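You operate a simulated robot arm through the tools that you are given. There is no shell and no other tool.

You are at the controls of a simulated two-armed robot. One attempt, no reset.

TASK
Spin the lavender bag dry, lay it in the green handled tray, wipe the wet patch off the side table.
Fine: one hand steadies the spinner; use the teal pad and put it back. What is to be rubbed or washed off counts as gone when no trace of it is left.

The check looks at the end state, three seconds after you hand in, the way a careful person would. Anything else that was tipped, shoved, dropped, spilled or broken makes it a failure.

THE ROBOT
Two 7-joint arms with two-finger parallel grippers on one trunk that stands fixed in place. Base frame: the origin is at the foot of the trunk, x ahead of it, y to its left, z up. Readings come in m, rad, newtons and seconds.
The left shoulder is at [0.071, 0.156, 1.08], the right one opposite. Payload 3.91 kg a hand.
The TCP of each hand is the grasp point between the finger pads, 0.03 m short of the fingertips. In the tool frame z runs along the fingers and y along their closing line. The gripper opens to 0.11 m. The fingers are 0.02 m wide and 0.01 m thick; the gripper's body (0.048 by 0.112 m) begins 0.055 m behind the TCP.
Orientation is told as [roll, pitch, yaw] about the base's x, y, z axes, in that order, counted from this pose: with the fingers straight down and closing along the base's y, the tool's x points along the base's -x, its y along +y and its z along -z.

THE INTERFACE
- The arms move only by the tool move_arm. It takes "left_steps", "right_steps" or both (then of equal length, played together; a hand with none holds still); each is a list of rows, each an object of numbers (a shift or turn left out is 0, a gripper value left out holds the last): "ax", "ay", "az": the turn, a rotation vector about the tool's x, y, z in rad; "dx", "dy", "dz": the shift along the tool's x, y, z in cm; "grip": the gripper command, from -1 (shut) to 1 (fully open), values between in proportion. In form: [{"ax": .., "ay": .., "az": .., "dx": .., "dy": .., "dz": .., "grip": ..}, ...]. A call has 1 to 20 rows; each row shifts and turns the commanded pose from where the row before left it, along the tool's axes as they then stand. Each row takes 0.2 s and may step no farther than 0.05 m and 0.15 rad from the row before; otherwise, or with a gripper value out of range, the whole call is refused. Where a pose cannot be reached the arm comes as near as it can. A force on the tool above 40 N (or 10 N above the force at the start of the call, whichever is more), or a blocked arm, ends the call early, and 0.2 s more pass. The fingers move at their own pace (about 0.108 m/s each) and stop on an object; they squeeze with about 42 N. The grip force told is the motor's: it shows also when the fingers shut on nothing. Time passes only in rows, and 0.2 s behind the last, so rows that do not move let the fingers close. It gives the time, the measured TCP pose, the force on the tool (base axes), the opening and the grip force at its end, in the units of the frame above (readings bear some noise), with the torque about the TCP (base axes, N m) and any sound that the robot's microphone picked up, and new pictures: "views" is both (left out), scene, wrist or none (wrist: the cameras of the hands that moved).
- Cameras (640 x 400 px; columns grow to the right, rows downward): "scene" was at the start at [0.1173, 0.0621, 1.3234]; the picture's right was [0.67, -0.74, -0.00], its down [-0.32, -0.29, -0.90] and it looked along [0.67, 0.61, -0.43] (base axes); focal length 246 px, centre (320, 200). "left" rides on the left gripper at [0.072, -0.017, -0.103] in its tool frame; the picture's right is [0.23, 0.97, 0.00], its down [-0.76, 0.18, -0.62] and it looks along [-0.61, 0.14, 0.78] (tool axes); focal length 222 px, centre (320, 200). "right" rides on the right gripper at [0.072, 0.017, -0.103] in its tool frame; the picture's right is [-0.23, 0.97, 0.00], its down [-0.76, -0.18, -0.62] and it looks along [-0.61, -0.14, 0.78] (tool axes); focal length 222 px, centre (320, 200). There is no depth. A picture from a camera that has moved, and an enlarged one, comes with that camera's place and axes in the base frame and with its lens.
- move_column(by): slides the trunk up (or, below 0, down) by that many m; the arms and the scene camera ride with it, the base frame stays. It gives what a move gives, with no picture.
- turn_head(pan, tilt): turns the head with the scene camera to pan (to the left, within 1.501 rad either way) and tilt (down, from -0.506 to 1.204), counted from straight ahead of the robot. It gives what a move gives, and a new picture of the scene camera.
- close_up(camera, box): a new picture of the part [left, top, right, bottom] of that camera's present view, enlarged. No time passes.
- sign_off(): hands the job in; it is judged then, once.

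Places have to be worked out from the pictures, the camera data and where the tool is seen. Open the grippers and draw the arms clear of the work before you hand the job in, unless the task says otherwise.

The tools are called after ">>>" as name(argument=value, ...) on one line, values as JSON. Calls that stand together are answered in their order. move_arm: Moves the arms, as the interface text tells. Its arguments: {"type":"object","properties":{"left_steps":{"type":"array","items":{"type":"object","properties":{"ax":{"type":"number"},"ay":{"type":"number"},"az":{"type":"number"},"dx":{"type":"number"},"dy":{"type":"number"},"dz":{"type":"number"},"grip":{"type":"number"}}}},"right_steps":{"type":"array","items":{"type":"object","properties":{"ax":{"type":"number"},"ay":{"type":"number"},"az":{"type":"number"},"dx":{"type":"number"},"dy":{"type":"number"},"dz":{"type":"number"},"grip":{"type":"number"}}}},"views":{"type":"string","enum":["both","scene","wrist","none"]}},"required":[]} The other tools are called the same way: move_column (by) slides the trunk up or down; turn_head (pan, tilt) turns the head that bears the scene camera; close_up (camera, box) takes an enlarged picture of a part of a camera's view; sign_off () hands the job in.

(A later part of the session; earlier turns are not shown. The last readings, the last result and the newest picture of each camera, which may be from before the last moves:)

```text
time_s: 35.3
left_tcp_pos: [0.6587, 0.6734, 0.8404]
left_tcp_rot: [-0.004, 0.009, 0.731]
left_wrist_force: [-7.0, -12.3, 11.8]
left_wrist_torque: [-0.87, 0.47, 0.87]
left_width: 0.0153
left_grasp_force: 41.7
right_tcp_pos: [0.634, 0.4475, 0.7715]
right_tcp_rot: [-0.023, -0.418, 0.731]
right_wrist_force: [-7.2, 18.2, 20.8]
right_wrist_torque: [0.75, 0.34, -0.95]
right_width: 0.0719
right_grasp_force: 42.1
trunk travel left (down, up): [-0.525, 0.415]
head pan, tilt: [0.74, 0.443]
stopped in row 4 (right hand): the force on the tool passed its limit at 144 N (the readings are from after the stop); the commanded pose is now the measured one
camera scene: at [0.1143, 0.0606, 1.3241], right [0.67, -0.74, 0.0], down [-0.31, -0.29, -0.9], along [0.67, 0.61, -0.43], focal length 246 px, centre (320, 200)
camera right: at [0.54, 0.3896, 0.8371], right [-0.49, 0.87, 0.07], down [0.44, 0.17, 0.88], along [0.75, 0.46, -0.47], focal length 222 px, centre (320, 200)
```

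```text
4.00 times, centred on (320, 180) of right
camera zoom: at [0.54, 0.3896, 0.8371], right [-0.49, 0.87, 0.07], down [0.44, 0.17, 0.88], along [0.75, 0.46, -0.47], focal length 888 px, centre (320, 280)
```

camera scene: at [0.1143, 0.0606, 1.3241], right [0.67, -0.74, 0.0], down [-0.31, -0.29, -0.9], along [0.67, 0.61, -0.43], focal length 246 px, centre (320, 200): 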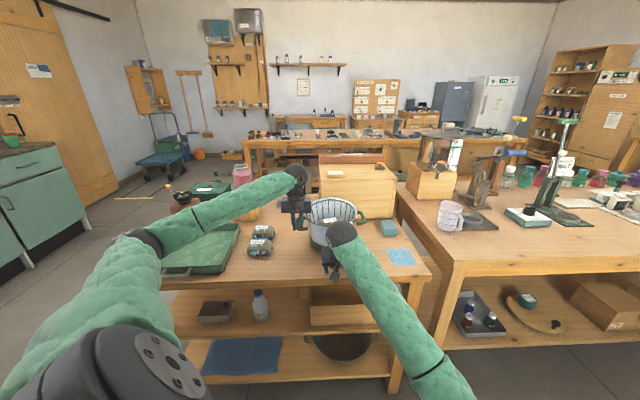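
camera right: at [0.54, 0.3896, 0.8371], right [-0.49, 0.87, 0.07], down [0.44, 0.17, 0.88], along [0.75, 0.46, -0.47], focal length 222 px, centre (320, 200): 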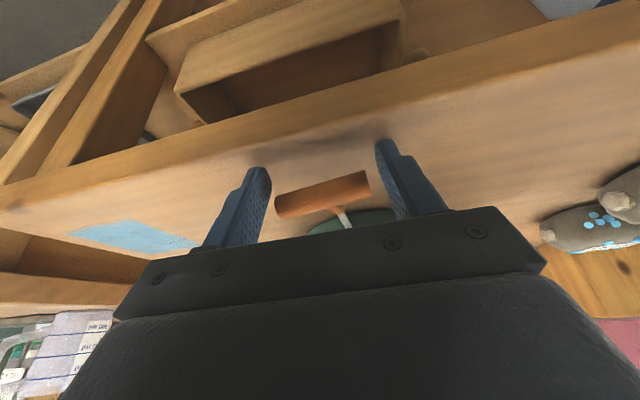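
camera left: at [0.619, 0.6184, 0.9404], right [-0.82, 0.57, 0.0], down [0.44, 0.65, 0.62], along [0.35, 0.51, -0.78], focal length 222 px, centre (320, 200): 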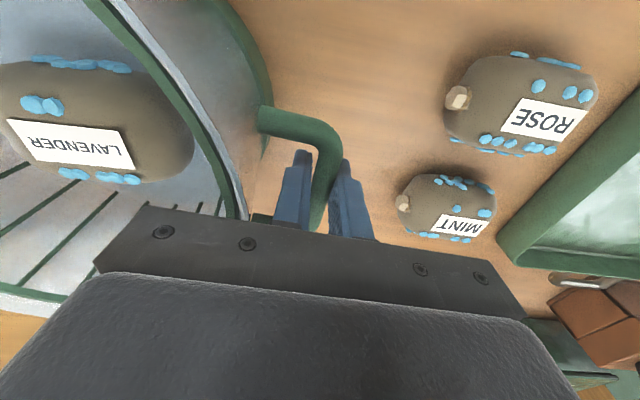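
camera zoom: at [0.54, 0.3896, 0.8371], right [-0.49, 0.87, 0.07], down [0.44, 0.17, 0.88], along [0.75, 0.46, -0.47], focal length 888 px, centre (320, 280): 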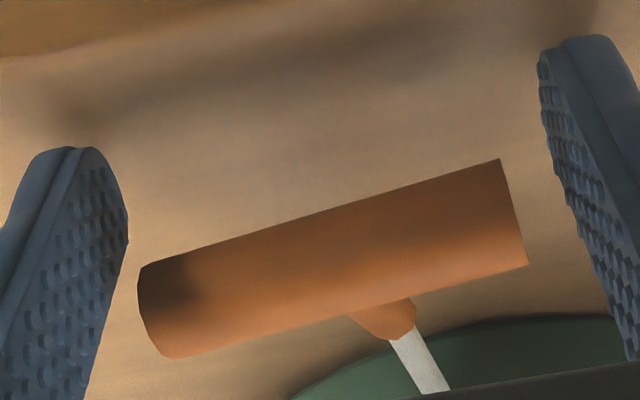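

The return push jammed: the force hit 144 N and the spinner has been twisted and tipped slightly. I'll release the T-bar with the right hand at once to unload it, and look.

>>> move_arm(right_steps=[{"grip": 0.6}, {"grip": 0.9}, {}], views="both")

>>> close_up(camera="scene", box=[270, 175, 398, 275])

>>> close_up(camera="right", box=[160, 80, 480, 280])

>>> close_up(camera="left", box=[0, 0, 400, 250])

```text
time_s: 35.8
left_tcp_pos: [0.6592, 0.6746, 0.8395]
left_tcp_rot: [-0.004, 0.008, 0.731]
left_wrist_force: [3.5, -0.6, 1.9]
left_wrist_torque: [-0.33, 0.2, 0.36]
left_width: 0.0125
left_grasp_force: 42.4
right_tcp_pos: [0.6374, 0.4434, 0.7725]
right_tcp_rot: [-0.027, -0.417, 0.728]
right_wrist_force: [1.3, -23.7, 24.1]
right_wrist_torque: [0.17, 0.72, 0.74]
right_width: 0.0947
right_grasp_force: 0.1
trunk travel left (down, up): [-0.525, 0.415]
head pan, tilt: [0.74, 0.443]
stopped in row 2 (right hand): the force on the tool passed its limit at 53 N (the readings are from after the stop); the commanded pose is now the measured one
camera scene: at [0.1159, 0.0593, 1.3235], right [0.67, -0.74, 0.0], down [-0.32, -0.29, -0.9], along [0.67, 0.61, -0.43], focal length 246 px, centre (320, 200)
camera right: at [0.5435, 0.387, 0.8374], right [-0.49, 0.87, 0.07], down [0.44, 0.17, 0.88], along [0.76, 0.46, -0.47], focal length 222 px, centre (320, 200)
```

scene: 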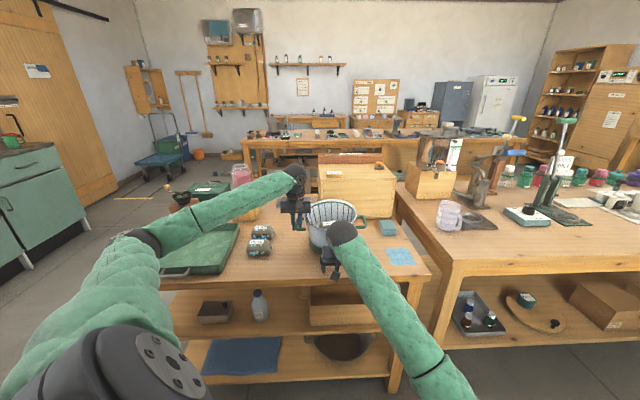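
right: 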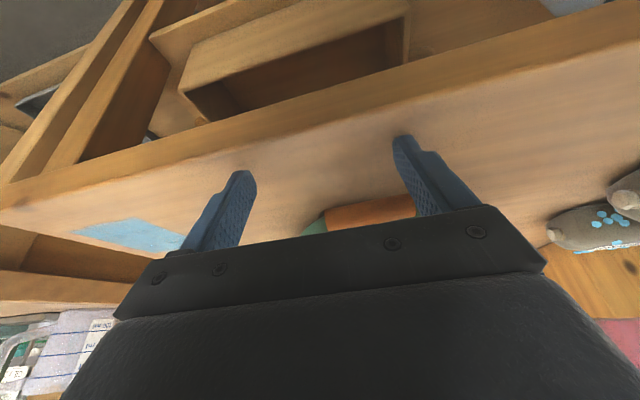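

```text
4.00 times, centred on (334, 225) of scene
camera zoom: at [0.1159, 0.0593, 1.3235], right [0.67, -0.74, 0.0], down [-0.32, -0.29, -0.9], along [0.67, 0.61, -0.43], focal length 982 px, centre (264, 100)
```

zoom: 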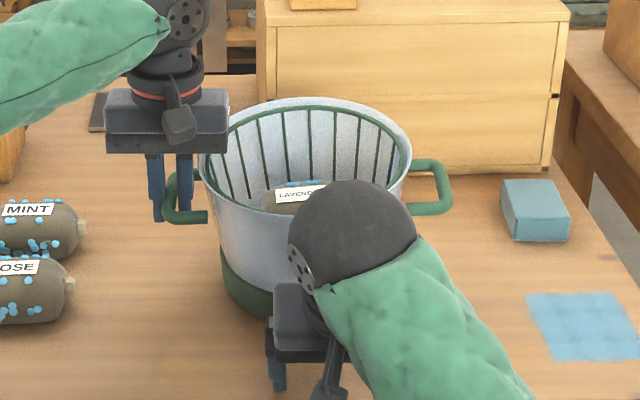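

```text
2.00 times, centred on (320, 180) of right
camera zoom: at [0.5435, 0.387, 0.8374], right [-0.49, 0.87, 0.07], down [0.44, 0.17, 0.88], along [0.76, 0.46, -0.47], focal length 444 px, centre (320, 240)
```

zoom: 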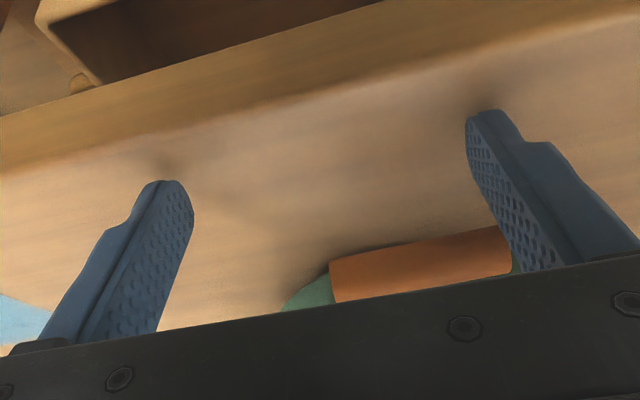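

```text
1.60 times, centred on (200, 125) of left
camera zoom: at [0.6162, 0.6127, 0.9412], right [-0.82, 0.57, 0.0], down [0.45, 0.65, 0.62], along [0.36, 0.51, -0.79], focal length 355 px, centre (512, 320)
```

zoom: 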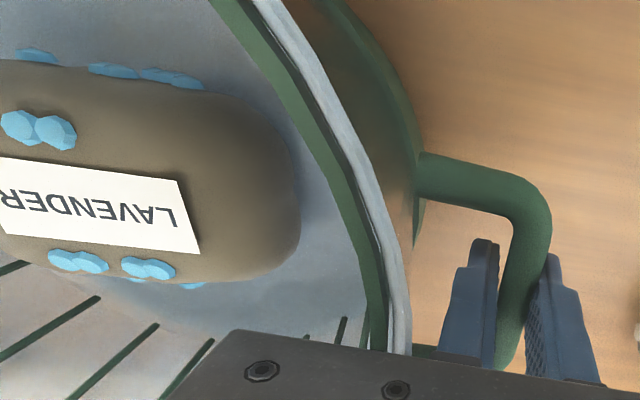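

Releasing let the cord snap the T-bar back to the drum by itself (so it self-rewinds), and the spinner looks upright again. The right fingertips are pressing on the table, so I'll withdraw the right hand up and back along its axis.

>>> move_arm(right_steps=[{"dz": -1}, {"dz": -2}, {"dz": -3}, {"dz": -3}, {"dz": -3}, {}], views="both")

>>> close_up(camera="scene", box=[270, 175, 398, 275])

>>> close_up(camera="right", box=[160, 50, 480, 250])

```text
time_s: 37.4
left_tcp_pos: [0.6615, 0.6745, 0.8371]
left_tcp_rot: [-0.001, 0.009, 0.732]
left_wrist_force: [-0.9, 1.8, 4.1]
left_wrist_torque: [-0.29, 0.62, -0.06]
left_width: 0.0123
left_grasp_force: 42.3
right_tcp_pos: [0.6227, 0.3889, 0.8564]
right_tcp_rot: [-0.059, -0.392, 0.709]
right_wrist_force: [1.1, 0.7, -0.8]
right_wrist_torque: [0.0, -0.02, -0.01]
right_width: 0.1045
right_grasp_force: 0.1
trunk travel left (down, up): [-0.525, 0.415]
head pan, tilt: [0.74, 0.443]
stopped in row 6 (right hand): the arm was blocked; the commanded pose is now the measured one
camera scene: at [0.1172, 0.0618, 1.3233], right [0.67, -0.74, 0.0], down [-0.32, -0.29, -0.9], along [0.67, 0.61, -0.43], focal length 246 px, centre (320, 200)
camera right: at [0.527, 0.3382, 0.9234], right [-0.46, 0.89, 0.03], down [0.44, 0.19, 0.87], along [0.77, 0.41, -0.48], focal length 222 px, centre (320, 200)
```

scene: 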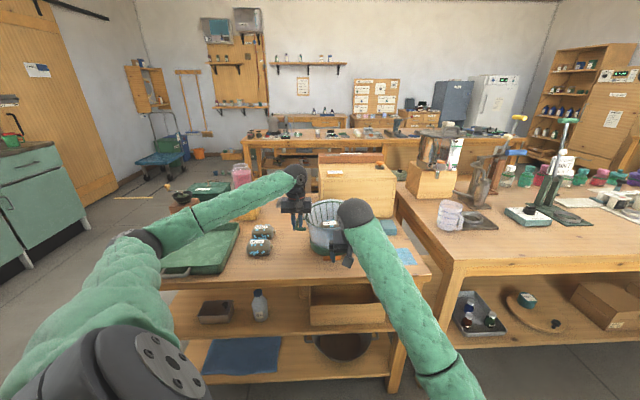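
right: 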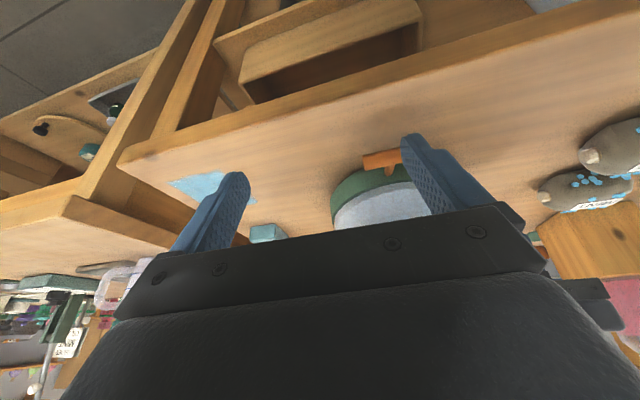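

```text
4.00 times, centred on (334, 225) of scene
camera zoom: at [0.1172, 0.0618, 1.3233], right [0.67, -0.74, 0.0], down [-0.32, -0.29, -0.9], along [0.67, 0.61, -0.43], focal length 982 px, centre (264, 100)
```

zoom: 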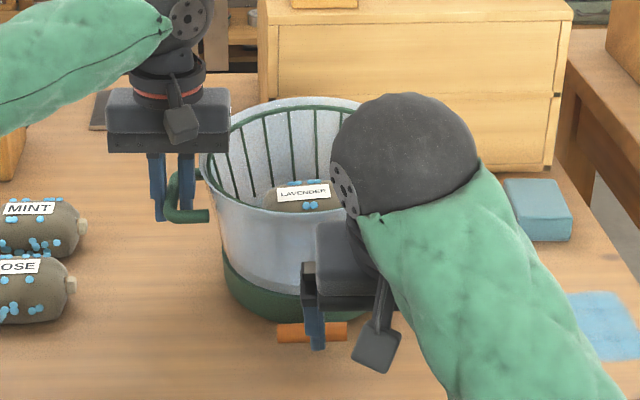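

```text
2.00 times, centred on (320, 150) of right
camera zoom: at [0.527, 0.3382, 0.9234], right [-0.46, 0.89, 0.03], down [0.44, 0.19, 0.87], along [0.77, 0.41, -0.48], focal length 444 px, centre (320, 300)
```

zoom: 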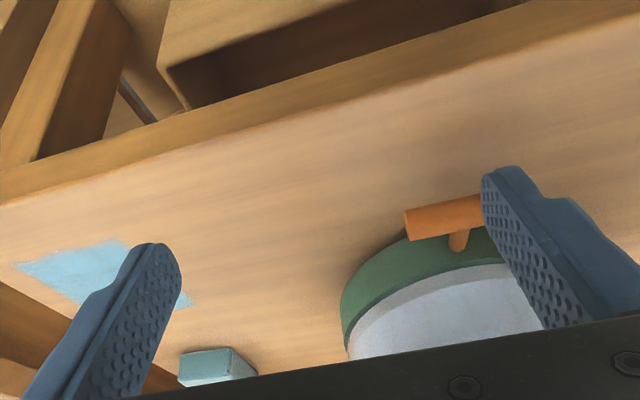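

The right arm reports "blocked" and drifted off its commanded line, so something is limiting it. I'll turn the head down and to the right to see the elbow and forearm.

>>> turn_head(pan=0.3, tilt=0.9)

>>> close_up(camera="right", box=[320, 0, 640, 200])

```text
time_s: 38.3
left_tcp_pos: [0.6622, 0.6761, 0.8372]
left_tcp_rot: [-0.005, 0.009, 0.732]
left_wrist_force: [1.0, 1.9, 6.0]
left_wrist_torque: [-0.46, 0.49, 0.09]
left_width: 0.0124
left_grasp_force: 41.6
right_tcp_pos: [0.6216, 0.3899, 0.8561]
right_tcp_rot: [-0.059, -0.392, 0.708]
right_wrist_force: [-0.2, -0.3, -0.3]
right_wrist_torque: [0.02, -0.01, 0.01]
right_width: 0.1042
right_grasp_force: 0.1
trunk travel left (down, up): [-0.525, 0.415]
head pan, tilt: [0.3, 0.901]
camera scene: at [0.1212, 0.0224, 1.2845], right [0.3, -0.95, 0.0], down [-0.75, -0.23, -0.62], along [0.59, 0.18, -0.78], focal length 246 px, centre (320, 200)
```

scene: 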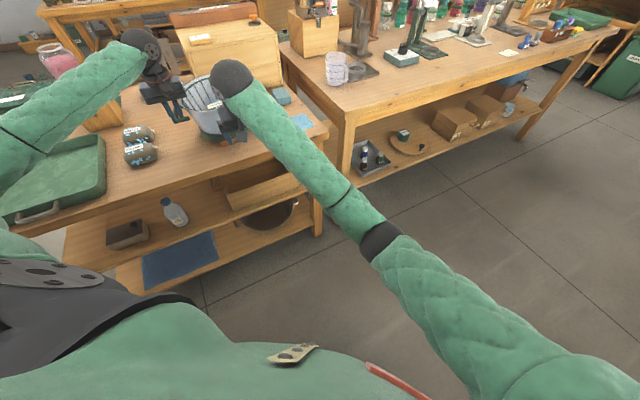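

```text
2.00 times, centred on (480, 100) of right
camera zoom: at [0.5265, 0.3388, 0.9235], right [-0.46, 0.89, 0.03], down [0.44, 0.19, 0.87], along [0.77, 0.41, -0.48], focal length 444 px, centre (0, 400)
```

zoom: 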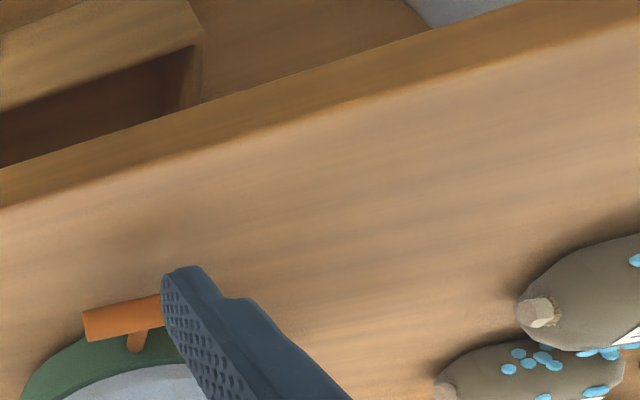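

The arm isn't touching anything; its elbow hangs low to the right, so the limit seems to be its own joints in that posture. I'll lift the right hand straight up and see whether it moves freely.

>>> move_arm(right_steps=[{"dx": -1.0, "dz": -2.4}, {"dx": -1.0, "dz": -2.4}, {"dx": -1.0, "dz": -2.4}, {}], views="scene")

```text
time_s: 39.3
left_tcp_pos: [0.661, 0.6751, 0.8364]
left_tcp_rot: [-0.005, 0.008, 0.731]
left_wrist_force: [0.9, 1.1, 6.5]
left_wrist_torque: [-0.6, 0.55, -0.03]
left_width: 0.0125
left_grasp_force: 41.6
right_tcp_pos: [0.6172, 0.3957, 0.9352]
right_tcp_rot: [-0.056, -0.392, 0.708]
right_wrist_force: [-0.2, 0.3, -0.5]
right_wrist_torque: [-0.03, -0.02, 0.01]
right_width: 0.1046
right_grasp_force: 0.0
trunk travel left (down, up): [-0.525, 0.415]
head pan, tilt: [0.3, 0.901]
camera scene: at [0.1208, 0.0228, 1.2844], right [0.3, -0.96, 0.0], down [-0.75, -0.23, -0.62], along [0.59, 0.18, -0.78], focal length 246 px, centre (320, 200)
```

scene: 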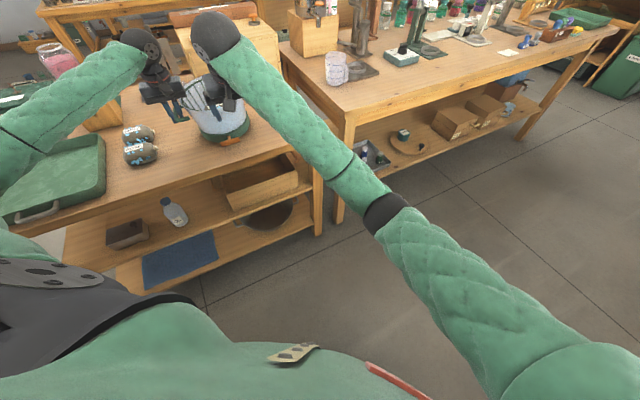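

Going up works freely, so the earlier deviation came from the arm's joint posture, not a contact. I'll turn the head back to inspect the spinner, bag and T-bar.

>>> turn_head(pan=0.72, tilt=0.6)

>>> close_up(camera="scene", box=[250, 100, 410, 200])

>>> close_up(camera="right", box=[240, 20, 480, 170])

>>> close_up(camera="left", box=[0, 0, 400, 250])

```text
time_s: 40.1
left_tcp_pos: [0.6607, 0.6769, 0.8364]
left_tcp_rot: [-0.002, 0.007, 0.731]
left_wrist_force: [0.9, 2.1, 6.6]
left_wrist_torque: [-0.47, 0.54, 0.01]
left_width: 0.0127
left_grasp_force: 42.6
right_tcp_pos: [0.6182, 0.3953, 0.9343]
right_tcp_rot: [-0.056, -0.39, 0.71]
right_wrist_force: [-0.2, -0.1, 0.4]
right_wrist_torque: [0.0, 0.01, -0.03]
right_width: 0.1044
right_grasp_force: 0.0
trunk travel left (down, up): [-0.525, 0.415]
head pan, tilt: [0.721, 0.6]
camera scene: at [0.1154, 0.0583, 1.3091], right [0.66, -0.75, 0.0], down [-0.43, -0.37, -0.82], along [0.62, 0.54, -0.57], focal length 246 px, centre (320, 200)
```

scene: 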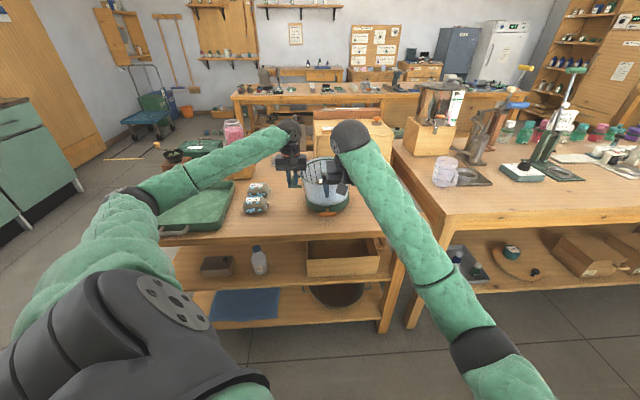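

```text
4.00 times, centred on (330, 150) of scene
camera zoom: at [0.1154, 0.0583, 1.3091], right [0.66, -0.75, 0.0], down [-0.43, -0.37, -0.82], along [0.62, 0.54, -0.57], focal length 982 px, centre (280, 400)
```

zoom: 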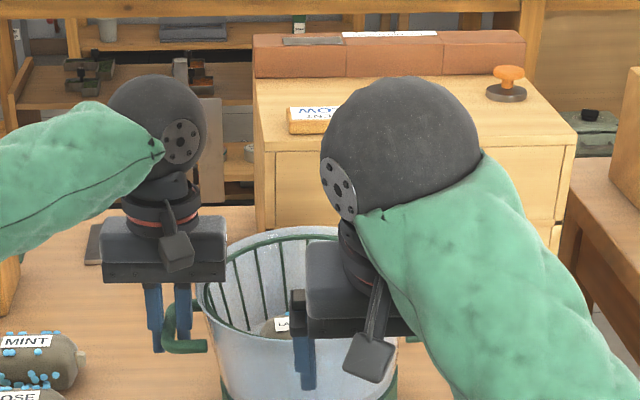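

```text
2.67 times, centred on (360, 95) of right
camera zoom: at [0.5223, 0.3428, 1.0015], right [-0.46, 0.89, 0.04], down [0.44, 0.19, 0.87], along [0.77, 0.42, -0.48], focal length 592 px, centre (213, 480)
```

zoom: 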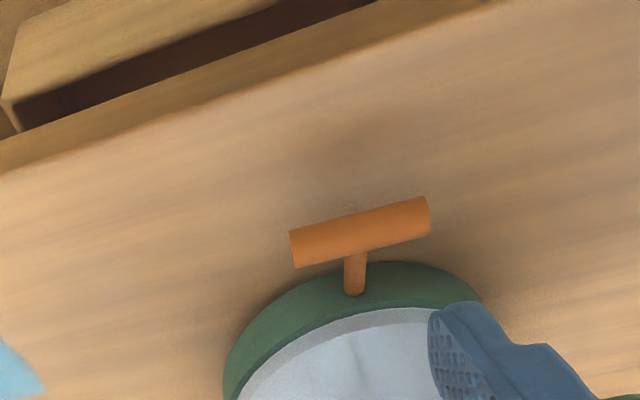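

```text
1.60 times, centred on (200, 125) of left
camera zoom: at [0.6174, 0.6144, 0.9397], right [-0.82, 0.57, 0.0], down [0.45, 0.65, 0.62], along [0.35, 0.5, -0.79], focal length 355 px, centre (512, 320)
```

zoom: 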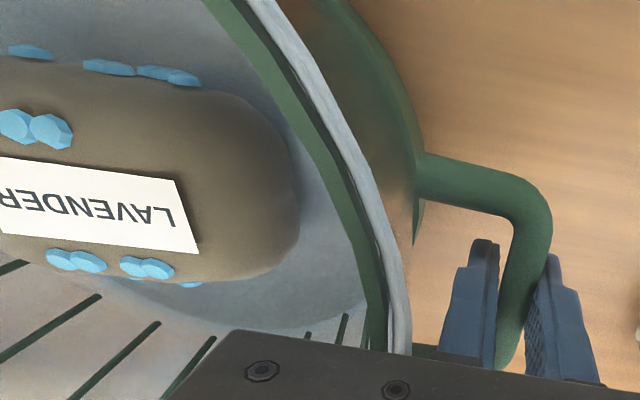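

The spinner stands flat, the T-bar is home at about (0.6475, 0.491, 0.781), and the bag has lost some drops. I'll set the right hand to a steeper 37° tilt, which brings its wrist closer to the shoulder, and check that it tracks.

>>> move_arm(right_steps=[{"ax": -0.056}, {"ax": -0.014, "az": -0.034}, {"ay": -0.13}, {"ay": -0.13}, {}], views="none")

```text
time_s: 41.4
left_tcp_pos: [0.6616, 0.6746, 0.8376]
left_tcp_rot: [-0.003, 0.009, 0.731]
left_wrist_force: [0.7, 2.7, 7.1]
left_wrist_torque: [-0.35, 0.52, 0.06]
left_width: 0.0128
left_grasp_force: 42.2
right_tcp_pos: [0.6169, 0.3953, 0.935]
right_tcp_rot: [-0.002, -0.652, 0.747]
right_wrist_force: [-0.2, 0.5, -0.2]
right_wrist_torque: [0.01, 0.02, 0.03]
right_width: 0.1046
right_grasp_force: 0.1
trunk travel left (down, up): [-0.525, 0.415]
head pan, tilt: [0.721, 0.6]
```

It tracks well. I'll move to a 12 cm standoff in line with the T-bar and look.

>>> move_arm(right_steps=[{"dx": 0.74, "dy": 1.65, "dz": 1.77}, {"dx": 0.74, "dy": 1.65, "dz": 1.77}, {"dx": 0.73, "dy": 1.65, "dz": 1.77}, {}], views="wrist")

>>> close_up(camera="right", box=[200, 80, 440, 230])

```text
time_s: 42.4
left_tcp_pos: [0.6616, 0.6752, 0.8367]
left_tcp_rot: [-0.005, 0.008, 0.732]
left_wrist_force: [2.2, 3.7, 6.4]
left_wrist_torque: [-0.47, 0.4, 0.14]
left_width: 0.0126
left_grasp_force: 41.6
right_tcp_pos: [0.6064, 0.4355, 0.8815]
right_tcp_rot: [-0.019, -0.654, 0.745]
right_wrist_force: [0.4, -0.5, 0.2]
right_wrist_torque: [0.01, 0.03, -0.02]
right_width: 0.1045
right_grasp_force: 0.1
trunk travel left (down, up): [-0.525, 0.415]
head pan, tilt: [0.721, 0.6]
camera right: at [0.5048, 0.3676, 0.9192], right [-0.52, 0.84, 0.12], down [0.28, 0.03, 0.96], along [0.81, 0.53, -0.25], focal length 222 px, centre (320, 200)
```

right: 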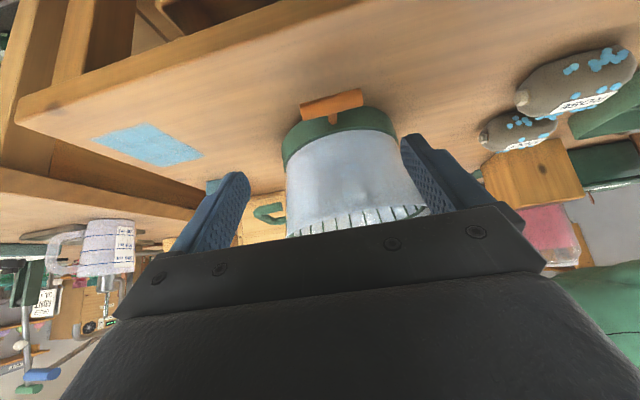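

```text
2.67 times, centred on (320, 155) of right
camera zoom: at [0.5048, 0.3676, 0.9192], right [-0.52, 0.84, 0.12], down [0.28, 0.03, 0.96], along [0.81, 0.53, -0.25], focal length 592 px, centre (320, 320)
```

zoom: 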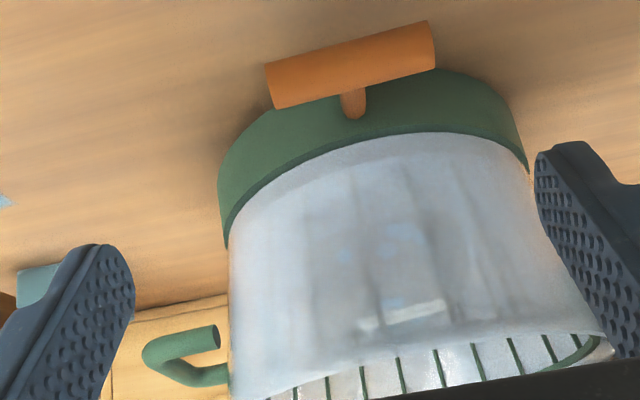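

The hand ended 1.3 cm to the right of where I sent it, with no tool force — so something along the arm itself is limiting it. I'll look at the right upper arm and elbow from above.

>>> turn_head(pan=-0.25, tilt=1.1)

```text
time_s: 43.6
left_tcp_pos: [0.6606, 0.6753, 0.8374]
left_tcp_rot: [-0.004, 0.008, 0.732]
left_wrist_force: [1.0, 2.2, 5.3]
left_wrist_torque: [-0.38, 0.42, 0.17]
left_width: 0.0126
left_grasp_force: 42.0
right_tcp_pos: [0.6051, 0.4354, 0.8769]
right_tcp_rot: [-0.018, -0.649, 0.747]
right_wrist_force: [0.8, -0.4, -0.3]
right_wrist_torque: [-0.03, -0.01, 0.0]
right_width: 0.1046
right_grasp_force: 0.1
trunk travel left (down, up): [-0.525, 0.415]
head pan, tilt: [-0.25, 1.1]
camera scene: at [0.1103, -0.0155, 1.2706], right [-0.25, -0.97, 0.0], down [-0.86, 0.22, -0.45], along [0.44, -0.11, -0.89], focal length 246 px, centre (320, 200)
```

scene: 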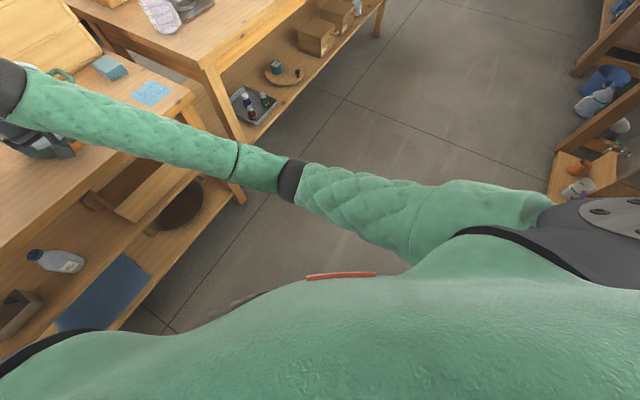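

Seen from above, the right upper arm is pressed against the robot's own chest — that's what pushes the hand off line when it works low and close. Lowering the trunk should raise the elbow relative to the shoulder and clear it. First I'll lift the right hand away and square it up.

>>> move_arm(right_steps=[{"dx": -2.28, "dz": -2.98}, {"dx": -2.28, "dz": -2.98}, {"dx": -2.28, "dz": -2.98}, {"dx": -2.28, "dz": -2.98}, {"ay": 0.13}, {"ay": 0.13}, {"ay": 0.13}, {"ay": 0.13}, {"ay": 0.13}, {"az": 0.149}, {"az": 0.149}, {"az": 0.149}, {"az": 0.149}, {"az": 0.149}, {}], views="none")

```text
time_s: 46.8
left_tcp_pos: [0.6612, 0.6744, 0.8364]
left_tcp_rot: [-0.002, 0.007, 0.732]
left_wrist_force: [0.6, -0.6, 4.2]
left_wrist_torque: [-0.41, 0.51, 0.05]
left_width: 0.0125
left_grasp_force: 41.8
right_tcp_pos: [0.5962, 0.4404, 1.0273]
right_tcp_rot: [0.002, 0.0, 0.002]
right_wrist_force: [0.0, 0.0, 0.3]
right_wrist_torque: [0.01, -0.01, -0.02]
right_width: 0.1046
right_grasp_force: 0.1
trunk travel left (down, up): [-0.525, 0.415]
head pan, tilt: [-0.25, 1.1]
```

It squared up cleanly. Now I'll send the right hand back to its starting place while the left hand opens slightly and rises off the handle.

>>> move_arm(left_steps=[{"grip": -0.49}, {}, {}, {"dz": -1}, {"dz": -2}, {"dz": -4}, {"dz": -4.5}, {"dz": -4.8}, {"dz": -4.8}, {"dz": -4.8}], right_steps=[{}, {"dx": 0.62, "dy": -4.33, "dz": -1.68}, {"dx": 0.62, "dy": -4.33, "dz": -1.68}, {"dx": 0.62, "dy": -4.33, "dz": -1.68}, {"dx": 0.62, "dy": -4.33, "dz": -1.68}, {"dx": 0.62, "dy": -4.33, "dz": -1.68}, {"dx": 0.62, "dy": -4.33, "dz": -1.68}, {"dx": 0.62, "dy": -4.33, "dz": -1.68}, {"dx": 0.62, "dy": -4.33, "dz": -1.68}, {"dx": 0.62, "dy": -4.33, "dz": -1.68}], views="none")

>>> turn_head(pan=0.74, tilt=0.443)

>>> close_up(camera="scene", box=[250, 170, 410, 270])

>>> close_up(camera="left", box=[0, 0, 480, 300])

```text
time_s: 49.2
left_tcp_pos: [0.6587, 0.6773, 1.0442]
left_tcp_rot: [0.057, 0.073, 0.736]
left_wrist_force: [0.7, -0.1, -0.2]
left_wrist_torque: [0.0, -0.04, 0.02]
left_width: 0.028
left_grasp_force: 0.1
right_tcp_pos: [0.537, 0.0517, 1.1821]
right_tcp_rot: [0.0, -0.002, 0.002]
right_wrist_force: [-0.8, 0.7, 0.5]
right_wrist_torque: [0.02, -0.04, 0.01]
right_width: 0.1045
right_grasp_force: 0.0
trunk travel left (down, up): [-0.525, 0.415]
head pan, tilt: [-0.25, 1.1]
stopped in row 10 (left hand): the arm was blocked; the commanded pose is now the measured one
```

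```text
time_s: 50.5
left_tcp_pos: [0.6597, 0.6772, 1.0437]
left_tcp_rot: [0.053, 0.075, 0.738]
left_wrist_force: [-0.1, -0.3, 0.2]
left_wrist_torque: [-0.03, -0.02, 0.01]
left_width: 0.0282
left_grasp_force: 0.1
right_tcp_pos: [0.5379, 0.0519, 1.1824]
right_tcp_rot: [0.0, 0.0, 0.002]
right_wrist_force: [-0.3, 0.8, -0.2]
right_wrist_torque: [-0.01, 0.0, -0.01]
right_width: 0.1046
right_grasp_force: 0.1
trunk travel left (down, up): [-0.525, 0.415]
head pan, tilt: [0.74, 0.443]
camera scene: at [0.1172, 0.062, 1.3233], right [0.67, -0.74, 0.0], down [-0.32, -0.29, -0.9], along [0.67, 0.61, -0.43], focal length 246 px, centre (320, 200)
```

scene: 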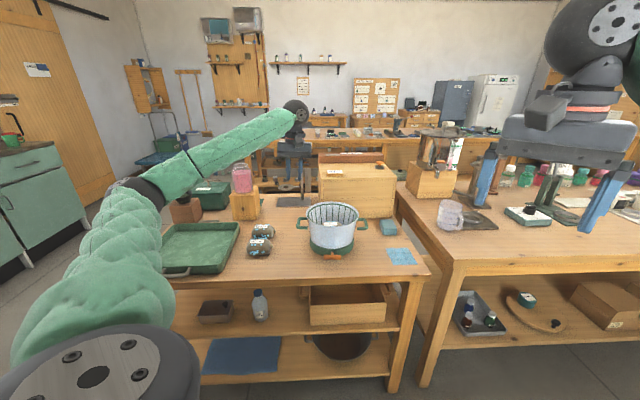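

```text
4.00 times, centred on (330, 220) of scene
camera zoom: at [0.1172, 0.062, 1.3233], right [0.67, -0.74, 0.0], down [-0.32, -0.29, -0.9], along [0.67, 0.61, -0.43], focal length 982 px, centre (280, 120)
```

zoom: 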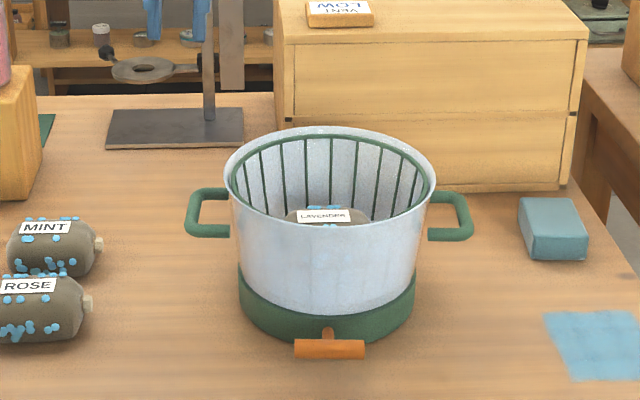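

```text
1.33 times, centred on (240, 150) of left
camera zoom: at [0.6261, 0.6163, 1.1495], right [-0.82, 0.57, 0.07], down [0.5, 0.65, 0.57], along [0.28, 0.5, -0.82], focal length 296 px, centre (427, 267)
```

zoom: 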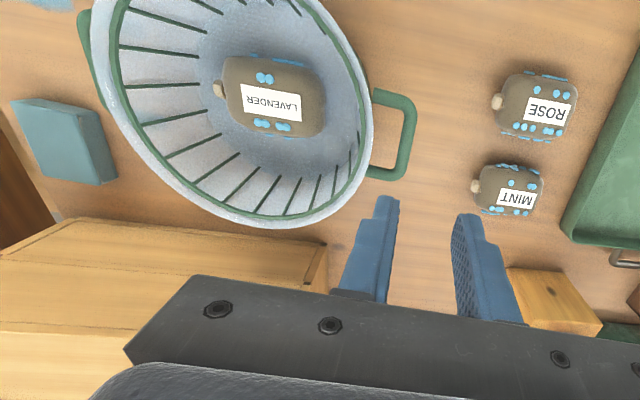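

The spinner and bag are fine (the spinner has moved only about 5 mm). Both hands are clear above the table, so I'll lower the trunk by 0.15 m.

>>> move_column(by=-0.15)

>>> close_up(camera="scene", box=[0, 0, 640, 400])

>>> close_up(camera="left", box=[120, 0, 440, 200])

```text
time_s: 52.2
left_tcp_pos: [0.6594, 0.6772, 0.8937]
left_tcp_rot: [0.054, 0.074, 0.736]
left_wrist_force: [0.1, 0.4, 0.0]
left_wrist_torque: [0.0, -0.01, -0.02]
left_width: 0.0281
left_grasp_force: 0.2
right_tcp_pos: [0.5382, 0.0521, 1.0312]
right_tcp_rot: [0.002, -0.001, 0.002]
right_wrist_force: [0.3, -0.4, 0.5]
right_wrist_torque: [0.02, -0.01, 0.04]
right_width: 0.1044
right_grasp_force: 0.0
trunk travel left (down, up): [-0.375, 0.565]
head pan, tilt: [0.74, 0.443]
```

```text
1.00 times, centred on (320, 200) of scene (not enlarged: the box is as wide or as high as the picture)
camera zoom: at [0.117, 0.062, 1.1735], right [0.67, -0.74, 0.0], down [-0.32, -0.29, -0.9], along [0.67, 0.61, -0.43], focal length 246 px, centre (320, 200)
```

zoom: 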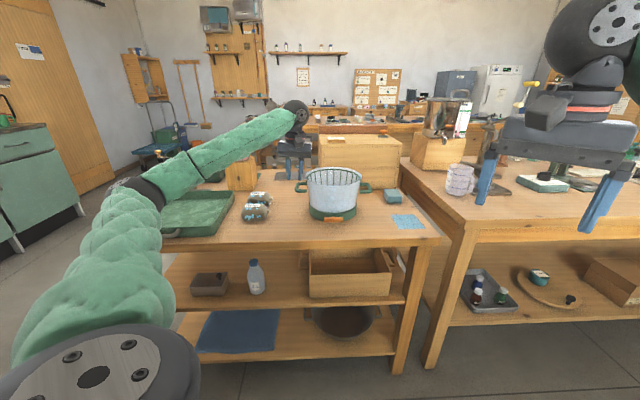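

```text
2.00 times, centred on (280, 100) of left
camera zoom: at [0.626, 0.6162, 0.9998], right [-0.82, 0.57, 0.07], down [0.5, 0.65, 0.57], along [0.28, 0.5, -0.82], focal length 444 px, centre (400, 400)
```

zoom: 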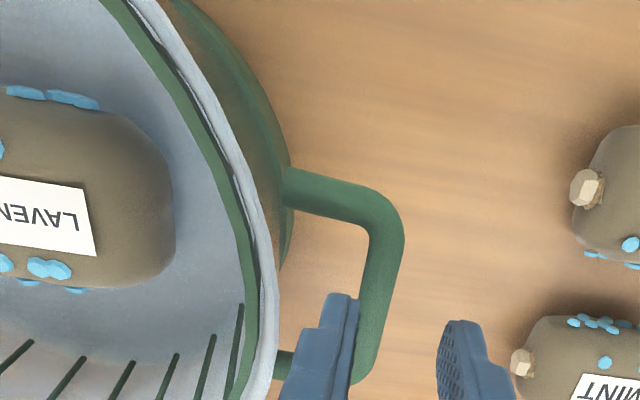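

I'll level the left hand's small tilt and take a wrist picture to re-align with the handle.

>>> move_arm(left_steps=[{"ax": 0.054}, {"ay": -0.074}, {}, {}], views="wrist")

>>> close_up(camera="left", box=[200, 80, 440, 230])

```text
time_s: 53.2
left_tcp_pos: [0.6603, 0.6768, 0.8935]
left_tcp_rot: [0.002, 0.001, 0.737]
left_wrist_force: [-0.2, 0.0, 0.3]
left_wrist_torque: [0.0, -0.02, 0.0]
left_width: 0.0281
left_grasp_force: 0.0
right_tcp_pos: [0.5398, 0.0523, 1.0323]
right_tcp_rot: [0.0, 0.0, 0.003]
right_wrist_force: [0.9, -1.0, 0.3]
right_wrist_torque: [-0.01, -0.02, -0.01]
right_width: 0.1044
right_grasp_force: 0.1
trunk travel left (down, up): [-0.375, 0.565]
head pan, tilt: [0.74, 0.443]
camera left: at [0.6169, 0.6145, 0.9957], right [-0.82, 0.57, 0.0], down [0.45, 0.64, 0.62], along [0.35, 0.51, -0.78], focal length 222 px, centre (320, 200)
```

left: 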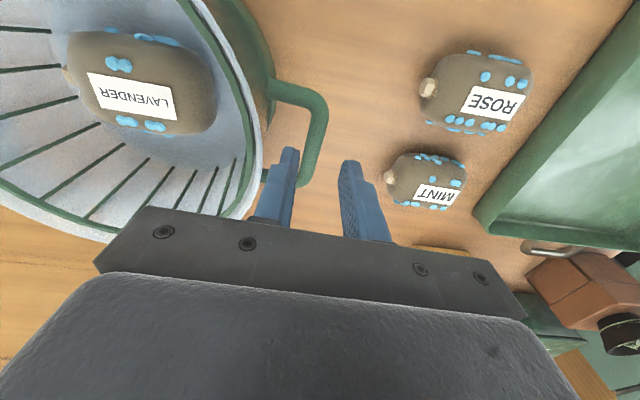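

```text
2.67 times, centred on (320, 155) of left
camera zoom: at [0.6169, 0.6145, 0.9957], right [-0.82, 0.57, 0.0], down [0.45, 0.64, 0.62], along [0.35, 0.51, -0.78], focal length 592 px, centre (320, 320)
```

zoom: 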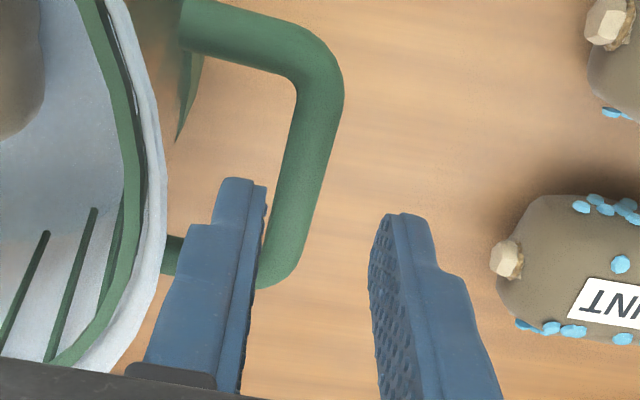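

The bar is 4 mm toward the drum from the hand's axis. I'll shift, descend, and grip the handle again.

>>> move_arm(left_steps=[{"dy": -0.42}, {"dz": 1.5}, {"dz": 1.5}, {"dz": 1.5}, {"dz": 1.1}, {}], views="wrist")

>>> close_up(camera="left", box=[200, 80, 440, 230])

```text
time_s: 54.6
left_tcp_pos: [0.6632, 0.6748, 0.8373]
left_tcp_rot: [0.002, 0.0, 0.735]
left_wrist_force: [0.3, 1.5, 0.8]
left_wrist_torque: [0.01, -0.02, 0.0]
left_width: 0.0282
left_grasp_force: 0.0
right_tcp_pos: [0.5376, 0.0513, 1.0317]
right_tcp_rot: [0.001, 0.0, 0.002]
right_wrist_force: [-0.1, 0.0, -0.9]
right_wrist_torque: [0.0, 0.02, 0.02]
right_width: 0.1044
right_grasp_force: 0.0
trunk travel left (down, up): [-0.375, 0.565]
head pan, tilt: [0.74, 0.443]
camera left: at [0.619, 0.613, 0.9394], right [-0.82, 0.57, 0.0], down [0.45, 0.64, 0.62], along [0.35, 0.51, -0.78], focal length 222 px, centre (320, 200)
```

left: 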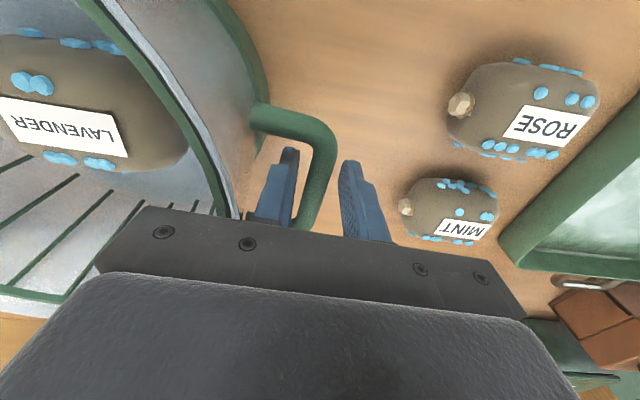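

```text
2.67 times, centred on (320, 155) of left
camera zoom: at [0.619, 0.613, 0.9394], right [-0.82, 0.57, 0.0], down [0.45, 0.64, 0.62], along [0.35, 0.51, -0.78], focal length 592 px, centre (320, 320)
```

zoom: 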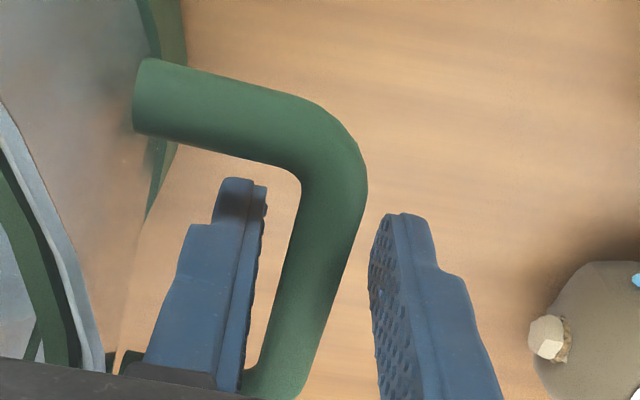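

The bar is well between the fingers; I'll nudge 2 mm toward the drum and close.

>>> move_arm(left_steps=[{"dy": -0.2}, {"grip": -0.7}, {"grip": -0.8}, {"grip": -1}, {}, {}], views="none")

```text
time_s: 56.0
left_tcp_pos: [0.6647, 0.6732, 0.8379]
left_tcp_rot: [0.002, 0.001, 0.734]
left_wrist_force: [1.1, -0.1, 0.3]
left_wrist_torque: [-0.07, 0.03, -0.06]
left_width: 0.0126
left_grasp_force: 41.9
right_tcp_pos: [0.5381, 0.0527, 1.0325]
right_tcp_rot: [-0.001, 0.001, 0.001]
right_wrist_force: [-0.2, 0.4, -0.3]
right_wrist_torque: [0.03, 0.02, 0.02]
right_width: 0.1045
right_grasp_force: 0.0
trunk travel left (down, up): [-0.375, 0.565]
head pan, tilt: [0.74, 0.443]
```

The handle is held with negligible side load. Now the right hand: yaw and tilt at its present place, then to a standoff in line with the T-bar as before.

>>> move_arm(right_steps=[{"az": -0.149}, {"az": -0.149}, {"az": -0.149}, {"az": -0.149}, {"az": -0.149}, {"ay": -0.15}, {"ay": -0.15}, {"ay": -0.15}, {"dx": -2.58, "dy": 2.757, "dz": 2.313}, {"dx": -2.58, "dy": 2.757, "dz": 2.313}, {"dx": -2.58, "dy": 2.757, "dz": 2.313}, {"dx": -2.58, "dy": 2.757, "dz": 2.313}, {"dx": -2.58, "dy": 2.757, "dz": 2.313}, {"dx": -2.58, "dy": 2.757, "dz": 2.313}, {"dx": -2.58, "dy": 2.757, "dz": 2.313}, {"dx": -2.58, "dy": 2.757, "dz": 2.313}, {"dx": -2.58, "dy": 2.757, "dz": 2.313}, {}], views="both")

>>> close_up(camera="right", box=[200, 40, 440, 190])

```text
time_s: 59.8
left_tcp_pos: [0.6647, 0.6733, 0.8372]
left_tcp_rot: [0.0, 0.0, 0.735]
left_wrist_force: [1.4, -3.2, 4.3]
left_wrist_torque: [0.02, 0.05, -0.01]
left_width: 0.0126
left_grasp_force: 41.9
right_tcp_pos: [0.5915, 0.4345, 0.9447]
right_tcp_rot: [0.0, -0.45, 0.748]
right_wrist_force: [-0.6, 0.0, -0.3]
right_wrist_torque: [-0.02, 0.02, 0.01]
right_width: 0.1046
right_grasp_force: 0.0
trunk travel left (down, up): [-0.375, 0.565]
head pan, tilt: [0.74, 0.443]
camera scene: at [0.1171, 0.062, 1.1733], right [0.67, -0.74, 0.0], down [-0.32, -0.29, -0.9], along [0.67, 0.61, -0.43], focal length 246 px, centre (320, 200)
camera right: at [0.4991, 0.3724, 1.0058], right [-0.51, 0.85, 0.1], down [0.42, 0.15, 0.89], along [0.75, 0.5, -0.44], focal length 222 px, centre (320, 200)
```

scene: 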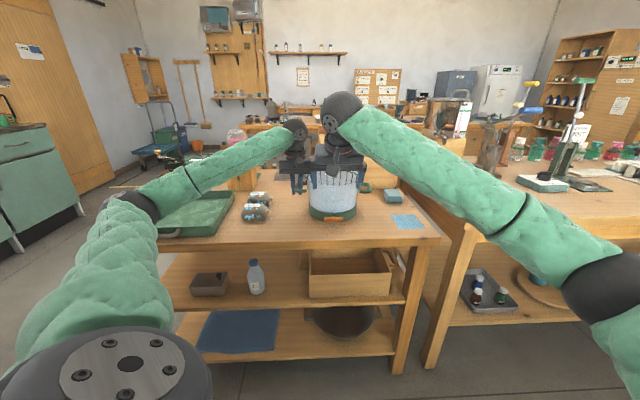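
right: 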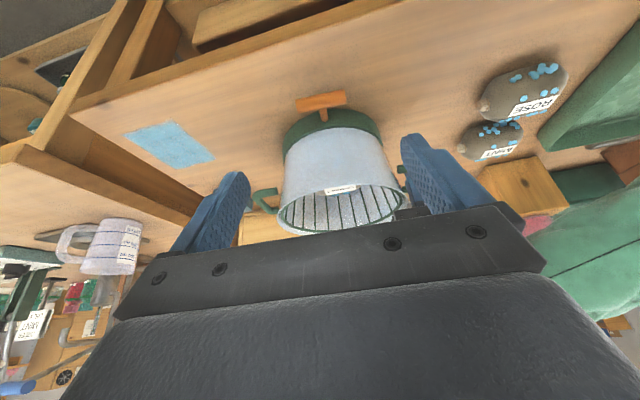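

```text
2.67 times, centred on (320, 115) of right
camera zoom: at [0.4991, 0.3724, 1.0058], right [-0.51, 0.85, 0.1], down [0.42, 0.15, 0.89], along [0.75, 0.5, -0.44], focal length 592 px, centre (320, 427)
```

zoom: 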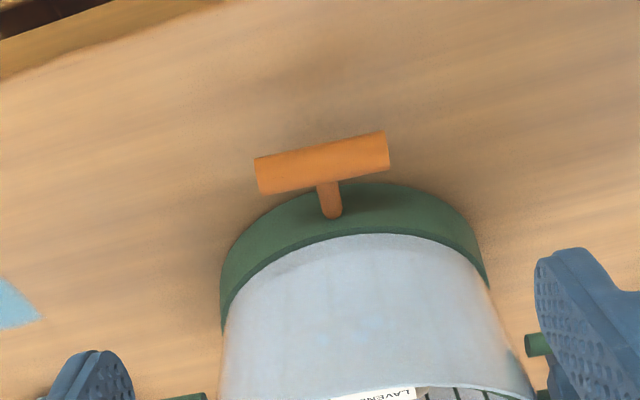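

Tracking is exact now, with the elbow up and out. The T-bar centre is at about (0.6486, 0.491, 0.781); I'll slide in along the tool axis and stop just short to check.

>>> move_arm(right_steps=[{"dx": -0.25, "dy": 0.12, "grip": 0.8}, {"dz": 4}, {"dz": 4}, {"dz": 4}, {"dz": 2.5}, {}], views="wrist")

>>> close_up(camera="right", box=[160, 80, 480, 280])

```text
time_s: 61.2
left_tcp_pos: [0.6643, 0.6734, 0.8375]
left_tcp_rot: [-0.002, 0.002, 0.736]
left_wrist_force: [-0.3, 1.0, 3.7]
left_wrist_torque: [-0.12, 0.08, -0.15]
left_width: 0.0127
left_grasp_force: 41.9
right_tcp_pos: [0.6353, 0.4827, 0.8152]
right_tcp_rot: [0.001, -0.448, 0.748]
right_wrist_force: [0.2, 1.4, 0.8]
right_wrist_torque: [0.0, 0.05, 0.01]
right_width: 0.0989
right_grasp_force: 0.2
trunk travel left (down, up): [-0.375, 0.565]
head pan, tilt: [0.74, 0.443]
camera right: at [0.5441, 0.42, 0.8771], right [-0.51, 0.85, 0.1], down [0.42, 0.15, 0.89], along [0.75, 0.5, -0.44], focal length 222 px, centre (320, 200)
```

right: 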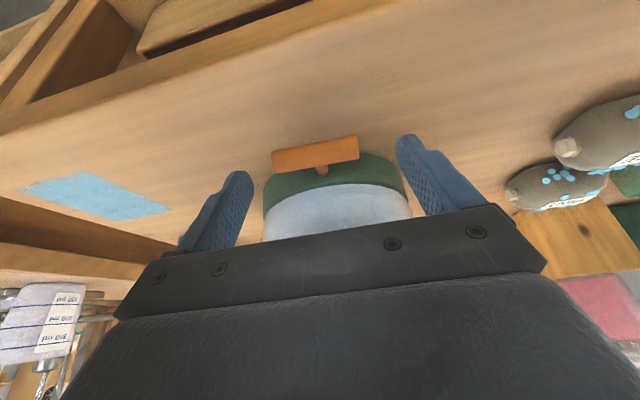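

```text
2.00 times, centred on (320, 180) of right
camera zoom: at [0.5441, 0.42, 0.8771], right [-0.51, 0.85, 0.1], down [0.42, 0.15, 0.89], along [0.75, 0.5, -0.44], focal length 444 px, centre (320, 240)
```

zoom: 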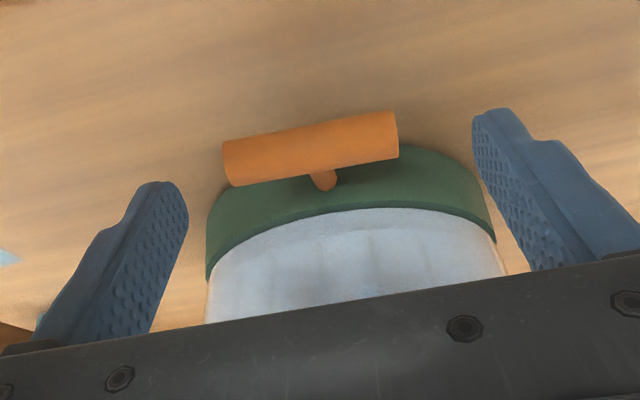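

The bar is 2.7 mm to the image-left of the hand's line. I'll correct it, go down to the bar, and close on its ends.

>>> move_arm(right_steps=[{"dx": 0.25, "dy": -0.27}, {"dz": 1.7}, {"dz": 1.6}, {}, {"grip": 0.5}, {"grip": 0.4}, {"grip": -1}, {}, {}], views="wrist")

>>> close_up(camera="right", box=[240, 130, 400, 230])

```text
time_s: 63.2
left_tcp_pos: [0.6643, 0.6747, 0.8376]
left_tcp_rot: [0.003, 0.0, 0.738]
left_wrist_force: [-4.4, 9.3, 2.0]
left_wrist_torque: [0.02, 0.02, -0.19]
left_width: 0.0122
left_grasp_force: 41.7
right_tcp_pos: [0.6468, 0.4885, 0.7843]
right_tcp_rot: [-0.002, -0.448, 0.748]
right_wrist_force: [5.0, -9.2, 0.6]
right_wrist_torque: [-0.1, -0.11, -0.39]
right_width: 0.0754
right_grasp_force: 42.0
trunk travel left (down, up): [-0.375, 0.565]
head pan, tilt: [0.74, 0.443]
camera right: at [0.555, 0.4265, 0.8461], right [-0.51, 0.85, 0.1], down [0.43, 0.15, 0.89], along [0.75, 0.5, -0.44], focal length 222 px, centre (320, 200)
```

right: 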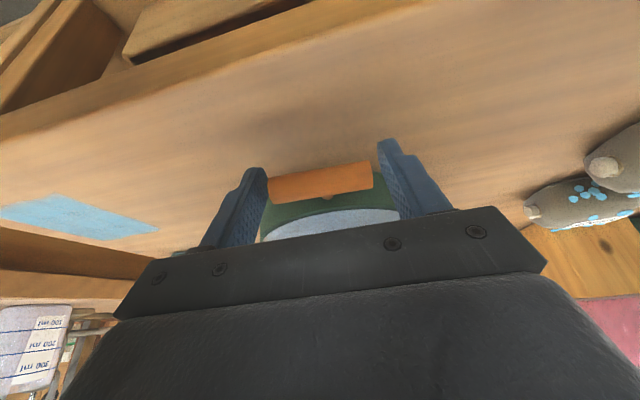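

```text
4.00 times, centred on (320, 180) of right
camera zoom: at [0.555, 0.4265, 0.8461], right [-0.51, 0.85, 0.1], down [0.43, 0.15, 0.89], along [0.75, 0.5, -0.44], focal length 888 px, centre (320, 280)
```

zoom: 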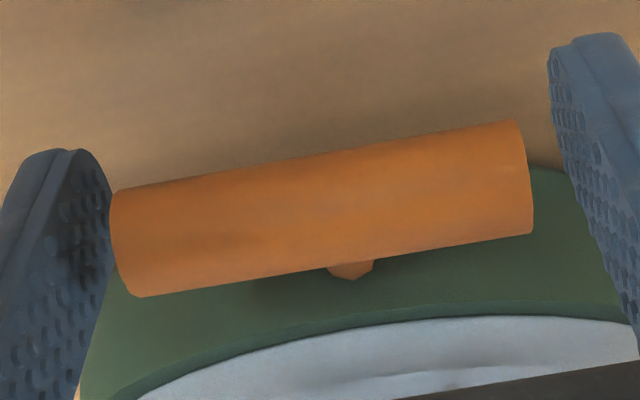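

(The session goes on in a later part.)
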